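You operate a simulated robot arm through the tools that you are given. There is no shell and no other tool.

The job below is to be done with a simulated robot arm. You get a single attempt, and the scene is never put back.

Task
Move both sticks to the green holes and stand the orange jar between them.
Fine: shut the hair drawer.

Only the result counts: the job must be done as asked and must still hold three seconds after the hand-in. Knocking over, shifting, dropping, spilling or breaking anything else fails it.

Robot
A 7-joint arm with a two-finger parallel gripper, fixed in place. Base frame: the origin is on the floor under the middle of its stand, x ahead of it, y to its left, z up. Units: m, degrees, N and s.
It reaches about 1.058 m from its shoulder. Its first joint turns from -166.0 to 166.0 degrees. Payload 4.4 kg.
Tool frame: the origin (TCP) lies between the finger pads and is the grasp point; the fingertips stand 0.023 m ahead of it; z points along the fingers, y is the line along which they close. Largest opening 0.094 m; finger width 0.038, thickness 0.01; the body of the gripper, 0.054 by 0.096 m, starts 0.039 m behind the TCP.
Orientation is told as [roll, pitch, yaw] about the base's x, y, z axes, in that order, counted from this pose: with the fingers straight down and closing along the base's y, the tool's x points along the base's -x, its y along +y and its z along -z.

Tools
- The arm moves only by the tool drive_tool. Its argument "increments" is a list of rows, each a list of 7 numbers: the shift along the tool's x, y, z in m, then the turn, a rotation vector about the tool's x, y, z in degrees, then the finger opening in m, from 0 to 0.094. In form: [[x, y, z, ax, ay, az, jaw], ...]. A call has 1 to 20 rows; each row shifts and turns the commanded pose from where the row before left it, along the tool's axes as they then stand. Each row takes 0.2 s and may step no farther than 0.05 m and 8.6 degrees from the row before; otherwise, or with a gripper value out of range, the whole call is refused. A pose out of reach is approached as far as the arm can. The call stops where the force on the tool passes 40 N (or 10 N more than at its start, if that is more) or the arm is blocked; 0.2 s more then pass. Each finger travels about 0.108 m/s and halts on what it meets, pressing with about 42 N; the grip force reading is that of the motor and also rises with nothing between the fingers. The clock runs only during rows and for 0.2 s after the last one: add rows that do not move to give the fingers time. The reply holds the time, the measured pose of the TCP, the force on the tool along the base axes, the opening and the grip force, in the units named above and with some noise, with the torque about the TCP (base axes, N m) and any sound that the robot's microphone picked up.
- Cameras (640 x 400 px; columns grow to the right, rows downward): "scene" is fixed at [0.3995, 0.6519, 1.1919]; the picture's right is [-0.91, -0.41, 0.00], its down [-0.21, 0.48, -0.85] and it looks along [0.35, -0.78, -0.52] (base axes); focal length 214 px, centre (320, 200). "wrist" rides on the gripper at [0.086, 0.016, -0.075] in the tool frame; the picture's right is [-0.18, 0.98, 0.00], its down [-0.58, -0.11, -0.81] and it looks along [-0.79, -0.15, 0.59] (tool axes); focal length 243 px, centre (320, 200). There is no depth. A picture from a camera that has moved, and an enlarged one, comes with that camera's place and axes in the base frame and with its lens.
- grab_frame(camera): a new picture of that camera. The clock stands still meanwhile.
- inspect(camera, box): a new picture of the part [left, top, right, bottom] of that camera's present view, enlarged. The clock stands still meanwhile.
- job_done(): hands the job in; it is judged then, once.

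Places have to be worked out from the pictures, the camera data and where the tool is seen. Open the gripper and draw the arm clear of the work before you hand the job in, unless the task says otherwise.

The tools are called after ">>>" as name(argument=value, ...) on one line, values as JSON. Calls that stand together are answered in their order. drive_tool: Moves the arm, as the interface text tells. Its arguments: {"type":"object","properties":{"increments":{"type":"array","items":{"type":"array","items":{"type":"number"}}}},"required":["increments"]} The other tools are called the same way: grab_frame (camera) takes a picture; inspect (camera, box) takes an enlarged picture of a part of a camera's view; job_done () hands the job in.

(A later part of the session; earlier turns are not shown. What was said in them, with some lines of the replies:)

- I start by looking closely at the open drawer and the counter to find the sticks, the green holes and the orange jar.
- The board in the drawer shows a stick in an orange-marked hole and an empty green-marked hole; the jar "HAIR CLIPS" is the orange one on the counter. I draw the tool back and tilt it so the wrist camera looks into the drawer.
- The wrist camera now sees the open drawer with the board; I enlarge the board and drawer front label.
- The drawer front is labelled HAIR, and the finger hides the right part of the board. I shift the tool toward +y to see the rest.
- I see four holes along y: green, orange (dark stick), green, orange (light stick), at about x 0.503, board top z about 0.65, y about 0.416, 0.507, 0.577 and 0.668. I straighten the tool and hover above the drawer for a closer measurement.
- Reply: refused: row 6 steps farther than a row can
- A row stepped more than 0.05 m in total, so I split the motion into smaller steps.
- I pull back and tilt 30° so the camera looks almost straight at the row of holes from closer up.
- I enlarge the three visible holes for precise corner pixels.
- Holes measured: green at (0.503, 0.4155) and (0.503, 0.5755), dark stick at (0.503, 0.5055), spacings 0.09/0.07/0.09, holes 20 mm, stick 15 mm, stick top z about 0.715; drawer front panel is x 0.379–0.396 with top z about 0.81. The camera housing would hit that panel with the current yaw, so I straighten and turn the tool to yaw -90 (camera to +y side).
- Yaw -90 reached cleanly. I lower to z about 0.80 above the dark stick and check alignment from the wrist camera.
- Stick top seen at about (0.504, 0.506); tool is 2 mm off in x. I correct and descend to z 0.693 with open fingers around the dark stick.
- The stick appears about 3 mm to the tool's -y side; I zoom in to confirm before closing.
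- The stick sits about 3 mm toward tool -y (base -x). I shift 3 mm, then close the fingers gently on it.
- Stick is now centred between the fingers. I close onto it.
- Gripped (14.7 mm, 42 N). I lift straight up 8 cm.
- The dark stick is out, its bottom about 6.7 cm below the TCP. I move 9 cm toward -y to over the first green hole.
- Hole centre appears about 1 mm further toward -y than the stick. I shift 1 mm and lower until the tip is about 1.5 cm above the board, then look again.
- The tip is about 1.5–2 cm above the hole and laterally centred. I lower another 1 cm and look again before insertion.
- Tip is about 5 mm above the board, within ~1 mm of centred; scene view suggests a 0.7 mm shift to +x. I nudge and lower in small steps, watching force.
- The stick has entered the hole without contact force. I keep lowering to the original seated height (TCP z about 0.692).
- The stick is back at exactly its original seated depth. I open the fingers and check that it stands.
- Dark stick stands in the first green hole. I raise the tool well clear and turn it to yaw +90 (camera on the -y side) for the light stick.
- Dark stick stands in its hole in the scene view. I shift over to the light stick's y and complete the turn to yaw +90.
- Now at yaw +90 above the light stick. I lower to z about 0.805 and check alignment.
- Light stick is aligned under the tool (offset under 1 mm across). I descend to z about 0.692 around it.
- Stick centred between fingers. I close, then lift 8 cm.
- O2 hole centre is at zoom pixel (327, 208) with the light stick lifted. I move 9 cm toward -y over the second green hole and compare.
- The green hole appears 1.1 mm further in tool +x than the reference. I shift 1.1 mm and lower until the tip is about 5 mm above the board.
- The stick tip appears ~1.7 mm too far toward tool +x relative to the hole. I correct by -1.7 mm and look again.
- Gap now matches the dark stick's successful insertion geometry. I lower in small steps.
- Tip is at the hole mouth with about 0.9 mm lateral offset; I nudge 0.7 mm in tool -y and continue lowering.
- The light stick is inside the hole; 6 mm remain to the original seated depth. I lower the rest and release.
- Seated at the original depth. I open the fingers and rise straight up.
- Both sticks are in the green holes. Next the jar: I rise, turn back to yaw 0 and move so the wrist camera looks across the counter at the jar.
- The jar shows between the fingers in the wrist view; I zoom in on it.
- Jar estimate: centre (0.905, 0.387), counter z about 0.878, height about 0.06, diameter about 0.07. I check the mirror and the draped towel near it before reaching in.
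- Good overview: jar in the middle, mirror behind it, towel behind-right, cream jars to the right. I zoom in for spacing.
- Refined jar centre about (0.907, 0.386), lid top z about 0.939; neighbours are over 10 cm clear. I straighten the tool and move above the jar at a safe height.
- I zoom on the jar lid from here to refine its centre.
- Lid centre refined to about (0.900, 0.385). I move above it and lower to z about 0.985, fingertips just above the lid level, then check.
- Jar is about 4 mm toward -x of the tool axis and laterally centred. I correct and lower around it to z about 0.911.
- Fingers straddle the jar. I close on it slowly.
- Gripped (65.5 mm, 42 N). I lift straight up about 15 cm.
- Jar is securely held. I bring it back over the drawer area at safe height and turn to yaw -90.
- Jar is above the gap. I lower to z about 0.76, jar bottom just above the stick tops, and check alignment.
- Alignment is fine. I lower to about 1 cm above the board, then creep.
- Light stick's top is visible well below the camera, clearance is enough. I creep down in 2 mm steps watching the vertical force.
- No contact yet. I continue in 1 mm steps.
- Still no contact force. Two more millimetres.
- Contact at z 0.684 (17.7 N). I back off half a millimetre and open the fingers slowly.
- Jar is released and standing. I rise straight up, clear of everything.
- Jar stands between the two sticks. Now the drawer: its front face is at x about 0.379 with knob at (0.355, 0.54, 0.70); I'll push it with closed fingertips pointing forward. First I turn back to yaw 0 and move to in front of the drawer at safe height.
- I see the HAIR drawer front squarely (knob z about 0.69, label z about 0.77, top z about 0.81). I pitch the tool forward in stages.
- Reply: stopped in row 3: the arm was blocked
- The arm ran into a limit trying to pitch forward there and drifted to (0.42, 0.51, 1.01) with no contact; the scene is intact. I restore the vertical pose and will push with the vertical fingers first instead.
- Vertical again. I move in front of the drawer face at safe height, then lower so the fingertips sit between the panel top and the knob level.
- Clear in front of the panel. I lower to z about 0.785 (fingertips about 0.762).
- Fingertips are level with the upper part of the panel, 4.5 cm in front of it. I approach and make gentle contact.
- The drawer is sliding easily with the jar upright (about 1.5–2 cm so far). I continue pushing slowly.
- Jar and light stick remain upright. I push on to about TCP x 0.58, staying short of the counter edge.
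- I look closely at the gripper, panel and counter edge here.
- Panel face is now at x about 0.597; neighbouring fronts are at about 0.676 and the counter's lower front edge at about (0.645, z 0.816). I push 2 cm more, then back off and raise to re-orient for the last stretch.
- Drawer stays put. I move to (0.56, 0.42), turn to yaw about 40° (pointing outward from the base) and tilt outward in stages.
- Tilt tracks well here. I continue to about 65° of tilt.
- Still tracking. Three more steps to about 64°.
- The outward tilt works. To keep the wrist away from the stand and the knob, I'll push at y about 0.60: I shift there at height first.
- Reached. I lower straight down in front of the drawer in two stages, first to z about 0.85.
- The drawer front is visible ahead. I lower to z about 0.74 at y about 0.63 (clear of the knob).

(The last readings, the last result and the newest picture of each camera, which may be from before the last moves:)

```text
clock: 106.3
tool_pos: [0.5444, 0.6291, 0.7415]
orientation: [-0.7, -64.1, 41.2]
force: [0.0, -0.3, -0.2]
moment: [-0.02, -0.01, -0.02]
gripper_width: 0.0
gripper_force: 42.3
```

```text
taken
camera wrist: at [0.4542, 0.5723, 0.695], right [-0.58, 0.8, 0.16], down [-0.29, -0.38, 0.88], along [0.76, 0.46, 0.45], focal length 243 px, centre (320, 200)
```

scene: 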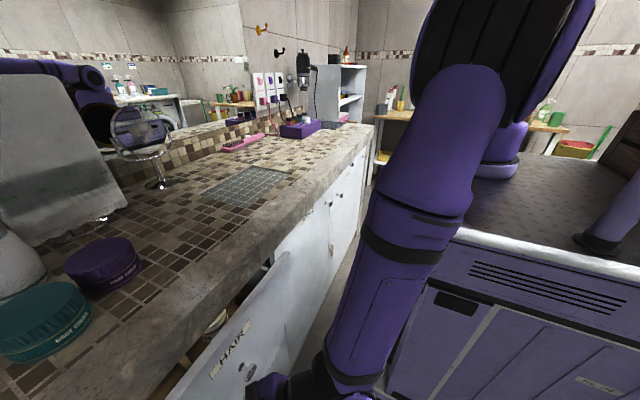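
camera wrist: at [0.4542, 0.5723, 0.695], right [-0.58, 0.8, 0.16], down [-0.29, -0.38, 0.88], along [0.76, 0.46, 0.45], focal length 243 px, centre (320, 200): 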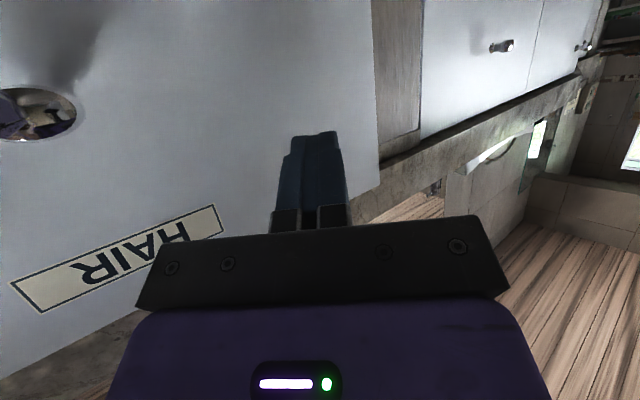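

Fingertips are about 4 cm in front of the panel, right of label and knob. I approach and push gently along +x.

>>> drive_tool(increments=[[-0.0033, -0.0066, 0.0068, 0, 0, 0, 0.0], [-0.0033, -0.0066, 0.0068, 0, 0, 0, 0.0], [-0.0033, -0.0066, 0.0068, 0, 0, 0, 0.0], [-0.0017, -0.0033, 0.0034, 0, 0, 0, 0.0], [-0.0017, -0.0033, 0.0034, 0, 0, 0, 0.0], [-0.0017, -0.0033, 0.0034, 0, 0, 0, 0.0], [-0.0017, -0.0033, 0.0034, 0, 0, 0, 0.0], [-0.0017, -0.0033, 0.0034, 0, 0, 0, 0.0], [-0.0017, -0.0033, 0.0034, 0, 0, 0, 0.0], [0, 0, 0, 0, 0, 0, 0.0]])

>>> grab_frame(camera="scene")

>>> grab_frame(camera="wrist")

```text
clock: 108.5
tool_pos: [0.6052, 0.6267, 0.7406]
orientation: [-0.8, -64.0, 41.1]
force: [0.0, 0.0, 0.0]
moment: [-0.03, 0.03, 0.01]
gripper_width: 0.0
gripper_force: 42.1
```

```text
taken
```

scene: 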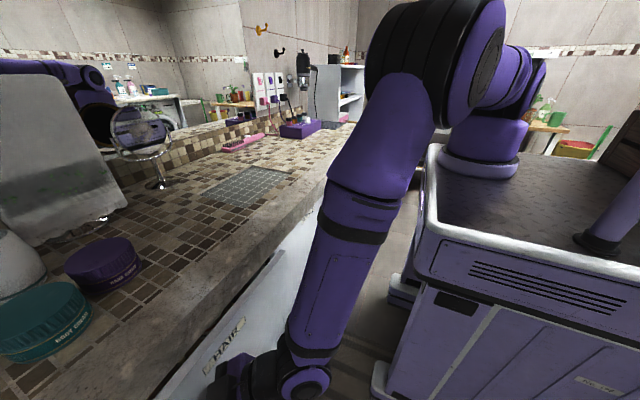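

```text
taken
camera wrist: at [0.5152, 0.5709, 0.6947], right [-0.58, 0.8, 0.16], down [-0.29, -0.38, 0.88], along [0.76, 0.46, 0.45], focal length 243 px, centre (320, 200)
```

wrist: 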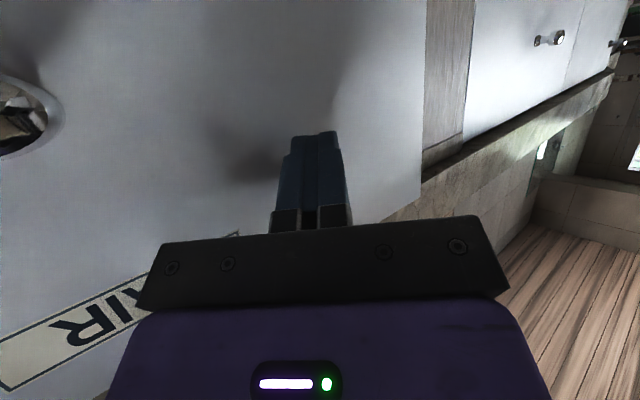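

The panel follows. I continue pushing in 5 mm steps until it seats (force stop).

>>> drive_tool(increments=[[-0.0017, -0.0033, 0.0034, 0, 0, 0, 0.0], [-0.0017, -0.0033, 0.0034, 0, 0, 0, 0.0], [-0.0017, -0.0033, 0.0034, 0, 0, 0, 0.0], [-0.0017, -0.0033, 0.0034, 0, 0, 0, 0.0], [-0.0017, -0.0033, 0.0034, 0, 0, 0, 0.0], [-0.0013, -0.0026, 0.0027, 0, 0, 0, 0.0], [0, 0, 0, 0, 0, 0, 0.0]])

>>> grab_frame(camera="scene")

>>> grab_frame(camera="wrist")

```text
clock: 110.1
tool_pos: [0.6327, 0.6292, 0.7429]
orientation: [-0.8, -63.9, 41.0]
force: [-1.2, -0.4, -0.2]
moment: [0.0, -0.02, -0.02]
gripper_width: 0.0
gripper_force: 42.2
```

```text
taken
```

scene: 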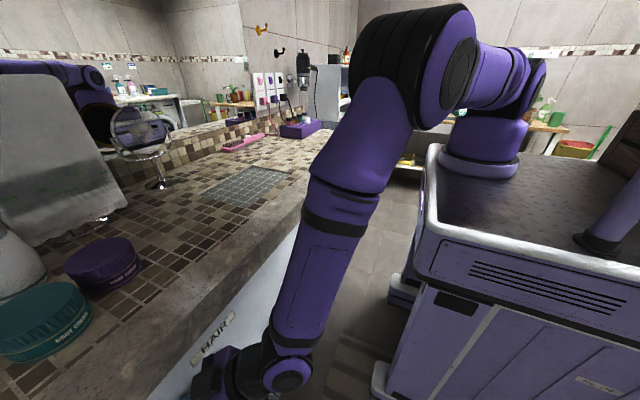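

```text
taken
camera wrist: at [0.5433, 0.5718, 0.6953], right [-0.58, 0.8, 0.16], down [-0.29, -0.38, 0.88], along [0.76, 0.46, 0.45], focal length 243 px, centre (320, 200)
```

wrist: 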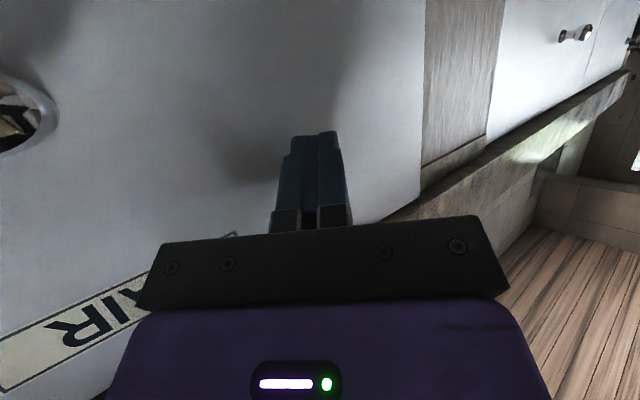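

I check the remaining gap in the scene view before the final push.

>>> inspect(camera="scene", box=[130, 280, 322, 400])

>>> inspect(camera="wrist", box=[340, 60, 560, 240])

```text
3.33 times, centred on (226, 340) of scene
camera zoom: at [0.3995, 0.6519, 1.1919], right [-0.91, -0.41, 0.0], down [-0.21, 0.48, -0.85], along [0.35, -0.78, -0.52], focal length 715 px, centre (633, -267)
```

zoom: 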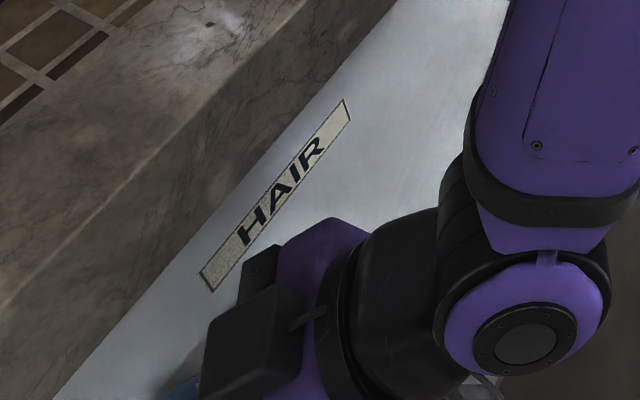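

```text
2.22 times, centred on (450, 150) of wrist
camera zoom: at [0.5433, 0.5718, 0.6953], right [-0.58, 0.8, 0.16], down [-0.29, -0.38, 0.88], along [0.76, 0.46, 0.45], focal length 539 px, centre (31, 311)
```

zoom: 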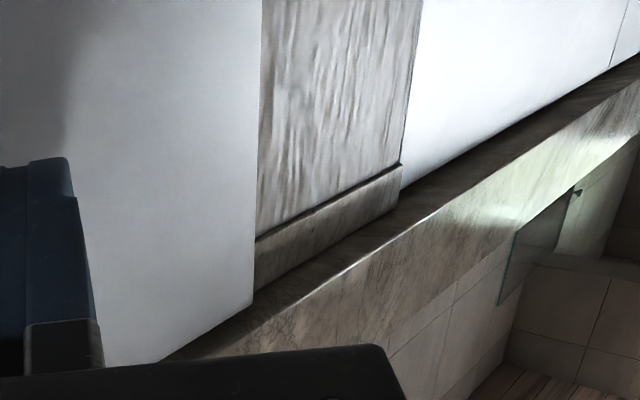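

The drawer front still stands slightly proud. I keep pushing until contact force rises.

>>> drive_tool(increments=[[-0.0013, -0.0026, 0.0027, 0, 0, 0, 0.0], [-0.0013, -0.0026, 0.0027, 0, 0, 0, 0.0], [-0.0013, -0.0026, 0.0027, 0, 0, 0, 0.0], [-0.0013, -0.0026, 0.0027, 0, 0, 0, 0.0], [-0.001, -0.002, 0.002, 0, 0, 0, 0.0], [-0.001, -0.002, 0.002, 0, 0, 0, 0.0], [0, 0, 0, 0, 0, 0, 0.0]])

>>> grab_frame(camera="wrist")

>>> inspect(camera="scene", box=[130, 280, 322, 400])

```text
clock: 111.6
tool_pos: [0.649, 0.6284, 0.7384]
orientation: [-0.5, -63.6, 41.1]
force: [-9.8, -3.3, 4.2]
moment: [0.06, -0.15, 0.04]
gripper_width: 0.0001
gripper_force: 42.6
stopped in row 7: the force on the tool passed its limit at 41 N (the readings are from after the stop); the commanded pose is now the measured one
```

```text
taken
camera wrist: at [0.5594, 0.5714, 0.6938], right [-0.58, 0.8, 0.16], down [-0.28, -0.38, 0.88], along [0.76, 0.46, 0.45], focal length 243 px, centre (320, 200)
```

wrist: 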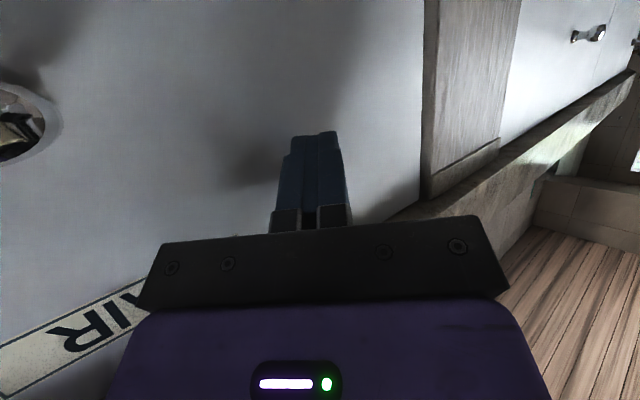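

```text
3.33 times, centred on (226, 340) of scene
camera zoom: at [0.3995, 0.6519, 1.1919], right [-0.91, -0.41, 0.0], down [-0.21, 0.48, -0.85], along [0.35, -0.78, -0.52], focal length 715 px, centre (633, -267)
```

zoom: 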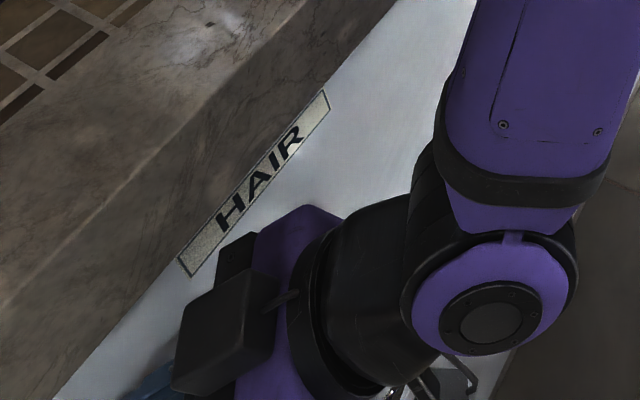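

Force limit hit at x where the panel face would be about 0.677, matching the neighbours' plane. I back off along -x and look at whether the front is flush.

>>> drive_tool(increments=[[0.0033, 0.0066, -0.0068, 0, 0, 0, 0.0], [0.0066, 0.0131, -0.0136, 0, 0, 0, 0.0], [0.0083, 0.0164, -0.017, 0, 0, 0, 0.0], [0.0083, 0.0164, -0.017, 0, 0, 0, 0.0], [0.0083, 0.0164, -0.017, 0, 0, 0, 0.0], [0, 0, 0, 0, 0, 0, 0.0]])

>>> grab_frame(camera="wrist")

>>> grab_frame(camera="scene")

```text
clock: 113.0
tool_pos: [0.5456, 0.6284, 0.7402]
orientation: [-0.7, -63.7, 41.1]
force: [0.2, 0.4, 0.4]
moment: [0.02, -0.01, 0.01]
gripper_width: 0.0003
gripper_force: 42.2
```

```text
taken
camera wrist: at [0.4548, 0.572, 0.6928], right [-0.58, 0.8, 0.16], down [-0.29, -0.38, 0.88], along [0.76, 0.46, 0.45], focal length 243 px, centre (320, 200)
```

wrist: 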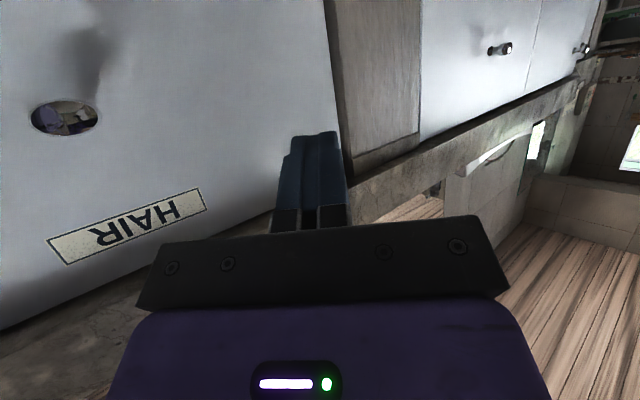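

```text
taken
```

scene: 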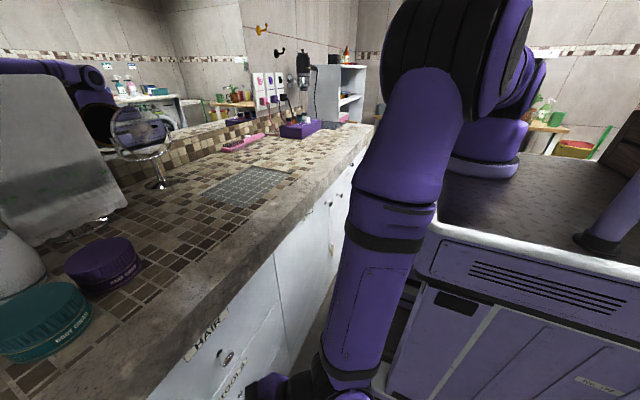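

In the scene view the HAIR drawer now lines up with its neighbours. I raise the arm clear and inspect closely.

>>> drive_tool(increments=[[0.0083, 0.0164, -0.017, 0, 0, 0, 0.0], [-0.036, 0, -0.0174, 0, 0, 0, 0.0], [-0.036, 0, -0.0174, 0, 0, 0, 0.0], [-0.036, 0, -0.0174, 0, 0, 0, 0.0], [-0.036, 0, -0.0174, 0, 0, 0, 0.0], [-0.036, 0, -0.0174, 0, 0, 0, 0.0], [-0.036, 0, -0.0174, 0, 0, 0, 0.0], [-0.036, 0, -0.0174, 0, 0, 0, 0.0], [0, 0, 0, 0, 0, 0, 0.0]])

>>> grab_frame(camera="scene")

>>> inspect(camera="scene", box=[140, 240, 340, 400])

```text
clock: 115.0
tool_pos: [0.5195, 0.6317, 1.0198]
orientation: [-0.6, -63.7, 41.3]
force: [-1.1, -0.6, 0.3]
moment: [0.02, 0.0, 0.02]
gripper_width: 0.0001
gripper_force: 42.0
```

```text
taken
```

scene: 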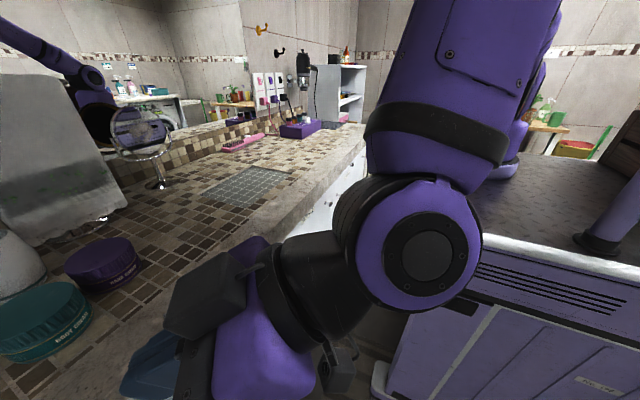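

```text
2.50 times, centred on (240, 320) of scene
camera zoom: at [0.3995, 0.6519, 1.1919], right [-0.91, -0.41, 0.0], down [-0.21, 0.48, -0.85], along [0.35, -0.78, -0.52], focal length 536 px, centre (520, -100)
```

zoom: 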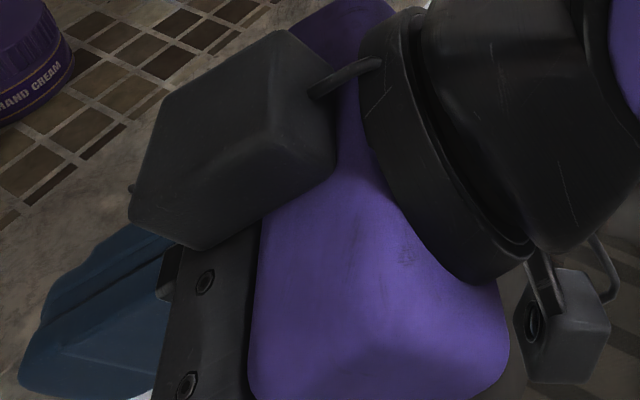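

I straighten the tool back to vertical and move away from the camera's line of sight to the drawer.

>>> drive_tool(increments=[[0, 0, 0, 0, 8, 0, 0.0], [0, 0, 0, 0, 8, 0, 0.0], [0, 0, 0, 0, 8, 0, 0.0], [0, 0, 0, 0, 8, 0, 0.0], [0, 0, 0, 0, 8, 0, 0.0], [0, 0, 0, 0, 8, 0, 0.0], [0, 0, 0, 0, 8, 0, 0.0], [0, 0, 0, 0, 7.7, 0, 0.0], [0, 0, 0, 0, 0, 0, 0.0]])

>>> grab_frame(camera="scene")

>>> grab_frame(camera="wrist")

```text
clock: 117.0
tool_pos: [0.5232, 0.6302, 1.0211]
orientation: [-0.1, 0.1, 40.6]
force: [-0.1, 0.9, 0.4]
moment: [0.02, 0.07, 0.0]
gripper_width: 0.0001
gripper_force: 41.9
```

```text
taken
```

scene: 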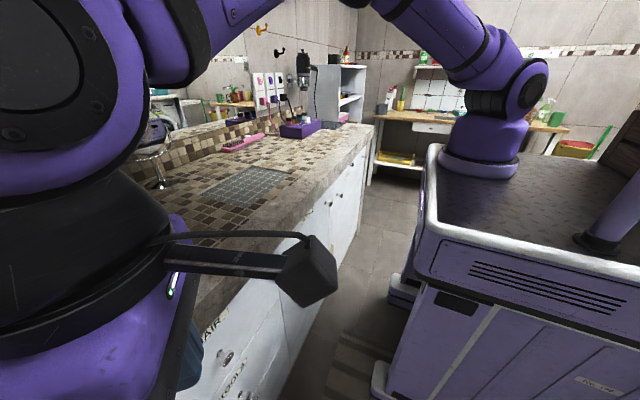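

```text
taken
camera wrist: at [0.4462, 0.5867, 1.0935], right [-0.5, 0.87, 0.0], down [0.51, 0.3, 0.81], along [0.7, 0.4, -0.59], focal length 243 px, centre (320, 200)
```

wrist: 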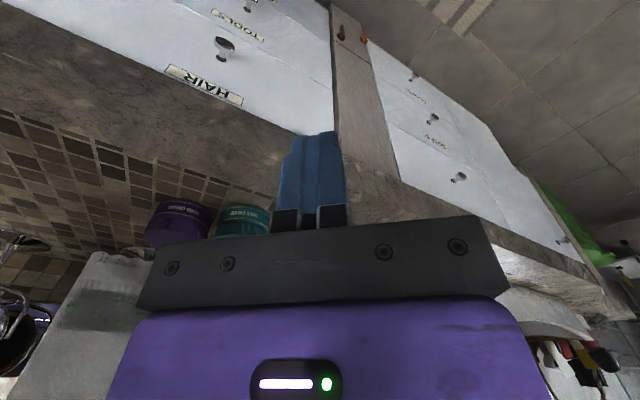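

I zoom in on the HAIR drawer's edges against the TOOLS drawer below and the neighbours.

>>> inspect(camera="wrist", box=[120, 0, 400, 175])

>>> inspect(camera="scene", box=[180, 240, 340, 400])

```text
2.29 times, centred on (260, 88) of wrist
camera zoom: at [0.4462, 0.5867, 1.0935], right [-0.5, 0.87, 0.0], down [0.51, 0.3, 0.81], along [0.7, 0.4, -0.59], focal length 555 px, centre (457, 457)
```

zoom: 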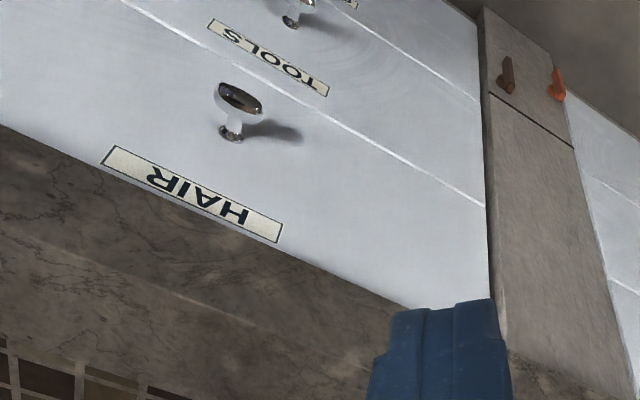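

```text
2.50 times, centred on (260, 320) of scene
camera zoom: at [0.3995, 0.6519, 1.1919], right [-0.91, -0.41, 0.0], down [-0.21, 0.48, -0.85], along [0.35, -0.78, -0.52], focal length 536 px, centre (470, -100)
```

zoom: 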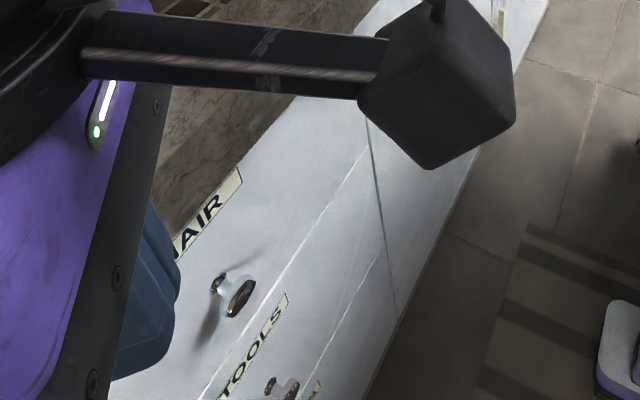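

The front looks coplanar with TOOLS; I zoom into the seam corner for a finer check.

>>> inspect(camera="wrist", box=[300, 60, 364, 110])

>>> inspect(camera="scene", box=[250, 280, 314, 340])

```text
8.00 times, centred on (332, 85) of wrist
camera zoom: at [0.4462, 0.5867, 1.0935], right [-0.5, 0.87, 0.0], down [0.51, 0.3, 0.81], along [0.7, 0.4, -0.59], focal length 1941 px, centre (224, 1120)
```

zoom: 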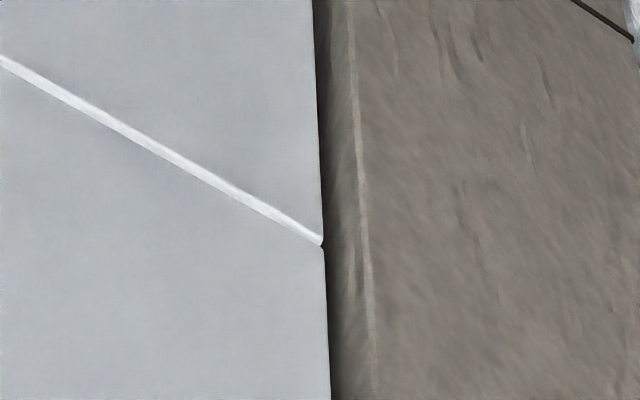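

```text
6.67 times, centred on (282, 310) of scene
camera zoom: at [0.3995, 0.6519, 1.1919], right [-0.91, -0.41, 0.0], down [-0.21, 0.48, -0.85], along [0.35, -0.78, -0.52], focal length 1430 px, centre (573, -533)
```

zoom: 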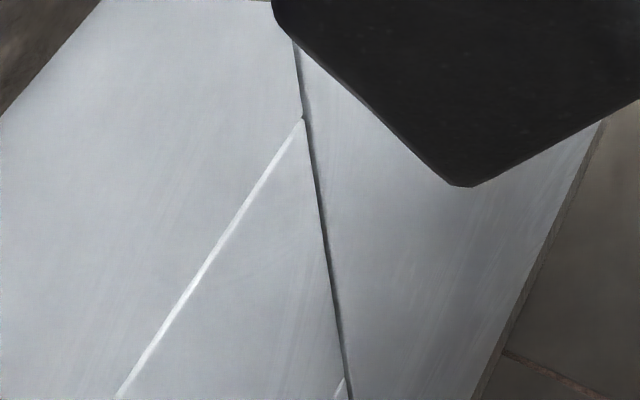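

The HAIR edge seems within about 1–2 mm of flush. I compare with the seam below (TOOLS vs the next drawer) as a baseline.

>>> inspect(camera="wrist", box=[294, 18, 358, 68])

>>> inspect(camera="wrist", box=[310, 80, 350, 111])

```text
8.00 times, centred on (326, 43) of wrist
camera zoom: at [0.4462, 0.5867, 1.0935], right [-0.5, 0.87, 0.0], down [0.51, 0.3, 0.81], along [0.7, 0.4, -0.59], focal length 1941 px, centre (272, 1456)
```

zoom: 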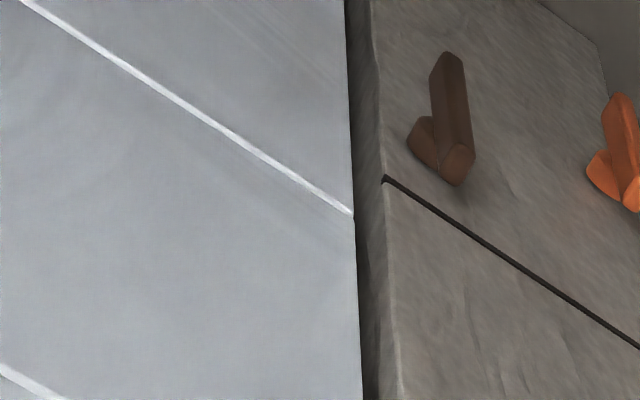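

```text
12.90 times, centred on (330, 96) of wrist
camera zoom: at [0.4462, 0.5867, 1.0935], right [-0.5, 0.87, 0.0], down [0.51, 0.3, 0.81], along [0.7, 0.4, -0.59], focal length 3131 px, centre (191, 1548)
```

zoom: 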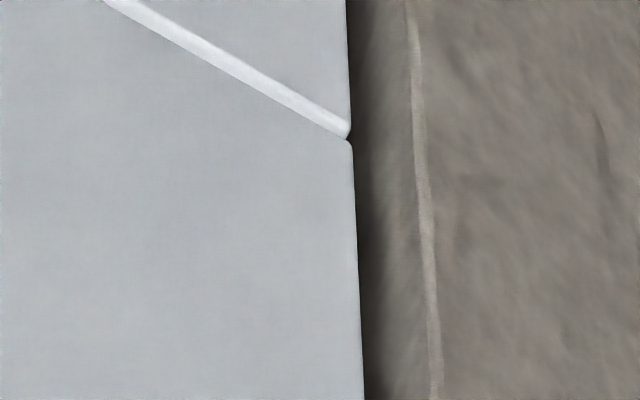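

The offset is identical to the factory-closed drawers, so the HAIR drawer is fully shut. I draw the arm up and away and open the gripper.

>>> drive_tool(increments=[[0.0254, -0.0253, -0.0143, 0, 0, 0, 0.0], [0.0254, -0.0253, -0.0143, 0, 0, 0, 0.02], [0.0254, -0.0253, -0.0143, 0, 0, 0, 0.04], [0.0254, -0.0253, -0.0143, 0, 0, 0, 0.06], [0.0254, -0.0253, -0.0143, 0, 0, 0, 0.08], [0.0254, -0.0253, -0.0143, 0, 0, 0, 0.094], [0.0254, -0.0253, -0.0143, 0, 0, 0, 0.094], [0, 0, 0, 0, 0, 0, 0.094], [0, 0, 0, 0, 0, 0, 0.094]])

>>> grab_frame(camera="scene")

>>> grab_frame(camera="wrist")

>>> inspect(camera="scene", box=[140, 240, 340, 400])

```text
clock: 119.0
tool_pos: [0.5017, 0.3814, 1.1212]
orientation: [-0.3, 0.0, 40.6]
force: [-0.3, 0.6, 0.1]
moment: [-0.01, -0.05, 0.04]
gripper_width: 0.0938
gripper_force: 0.0
```

```text
taken
```

scene: 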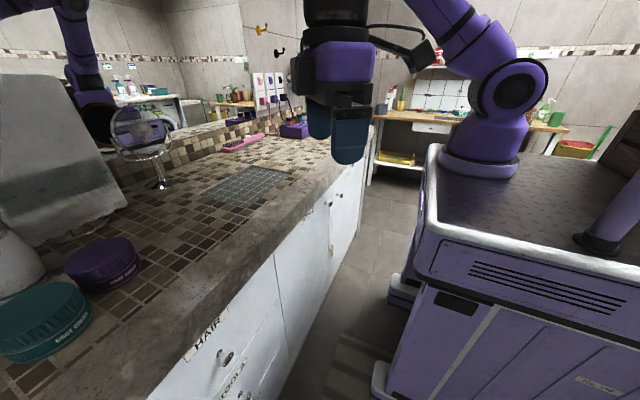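

```text
taken
camera wrist: at [0.425, 0.3374, 1.1949], right [-0.5, 0.87, 0.0], down [0.51, 0.3, 0.81], along [0.7, 0.4, -0.59], focal length 243 px, centre (320, 200)
```

wrist: 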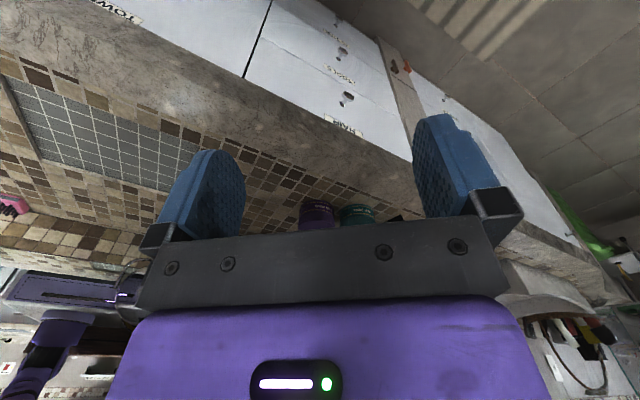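

```text
2.50 times, centred on (240, 320) of scene
camera zoom: at [0.3995, 0.6519, 1.1919], right [-0.91, -0.41, 0.0], down [-0.21, 0.48, -0.85], along [0.35, -0.78, -0.52], focal length 536 px, centre (520, -100)
```

zoom: 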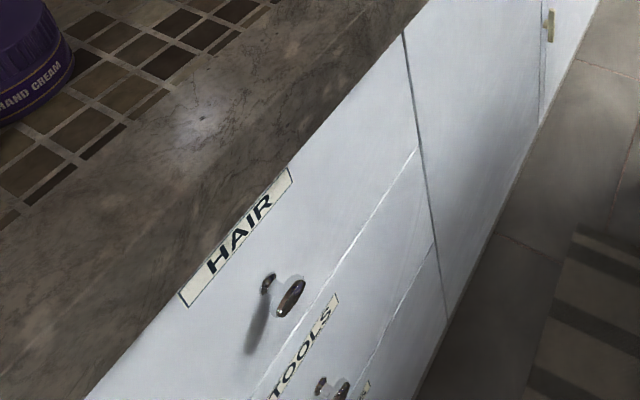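

The drawer is flush, everything on the counter is unchanged, the gripper is open and the arm is clear. Both sticks are in the green holes with the jar between them inside the shut drawer, so I hand in.

>>> job_done()

```text
The job is handed in.
```

The job is handed in: both sticks are in the green holes, the orange jar stands between them, and the hair drawer is shut.

- **Sticks:** each was set to the same depth it had in its orange hole and released without any contact force.
- **Jar:** I set the "HAIR CLIPS" jar down on the board midway between the two sticks, and it stood upright after release.
- **Drawer:** I pushed it shut slowly. The jar and light stick were still upright when I last saw them, part-way in. I could not see inside once it was closed. The push ended on the force limit, and its front lines up with the closed drawers below it.
- **Everything else:** the mirror, towel and cream jars on the counter look unmoved. The gripper is open and the arm is clear of the drawer.

One pitch move in front of the drawer hit an arm limit and the tool drifted about 12 cm. It touched nothing, and I switched to a different approach for the push.
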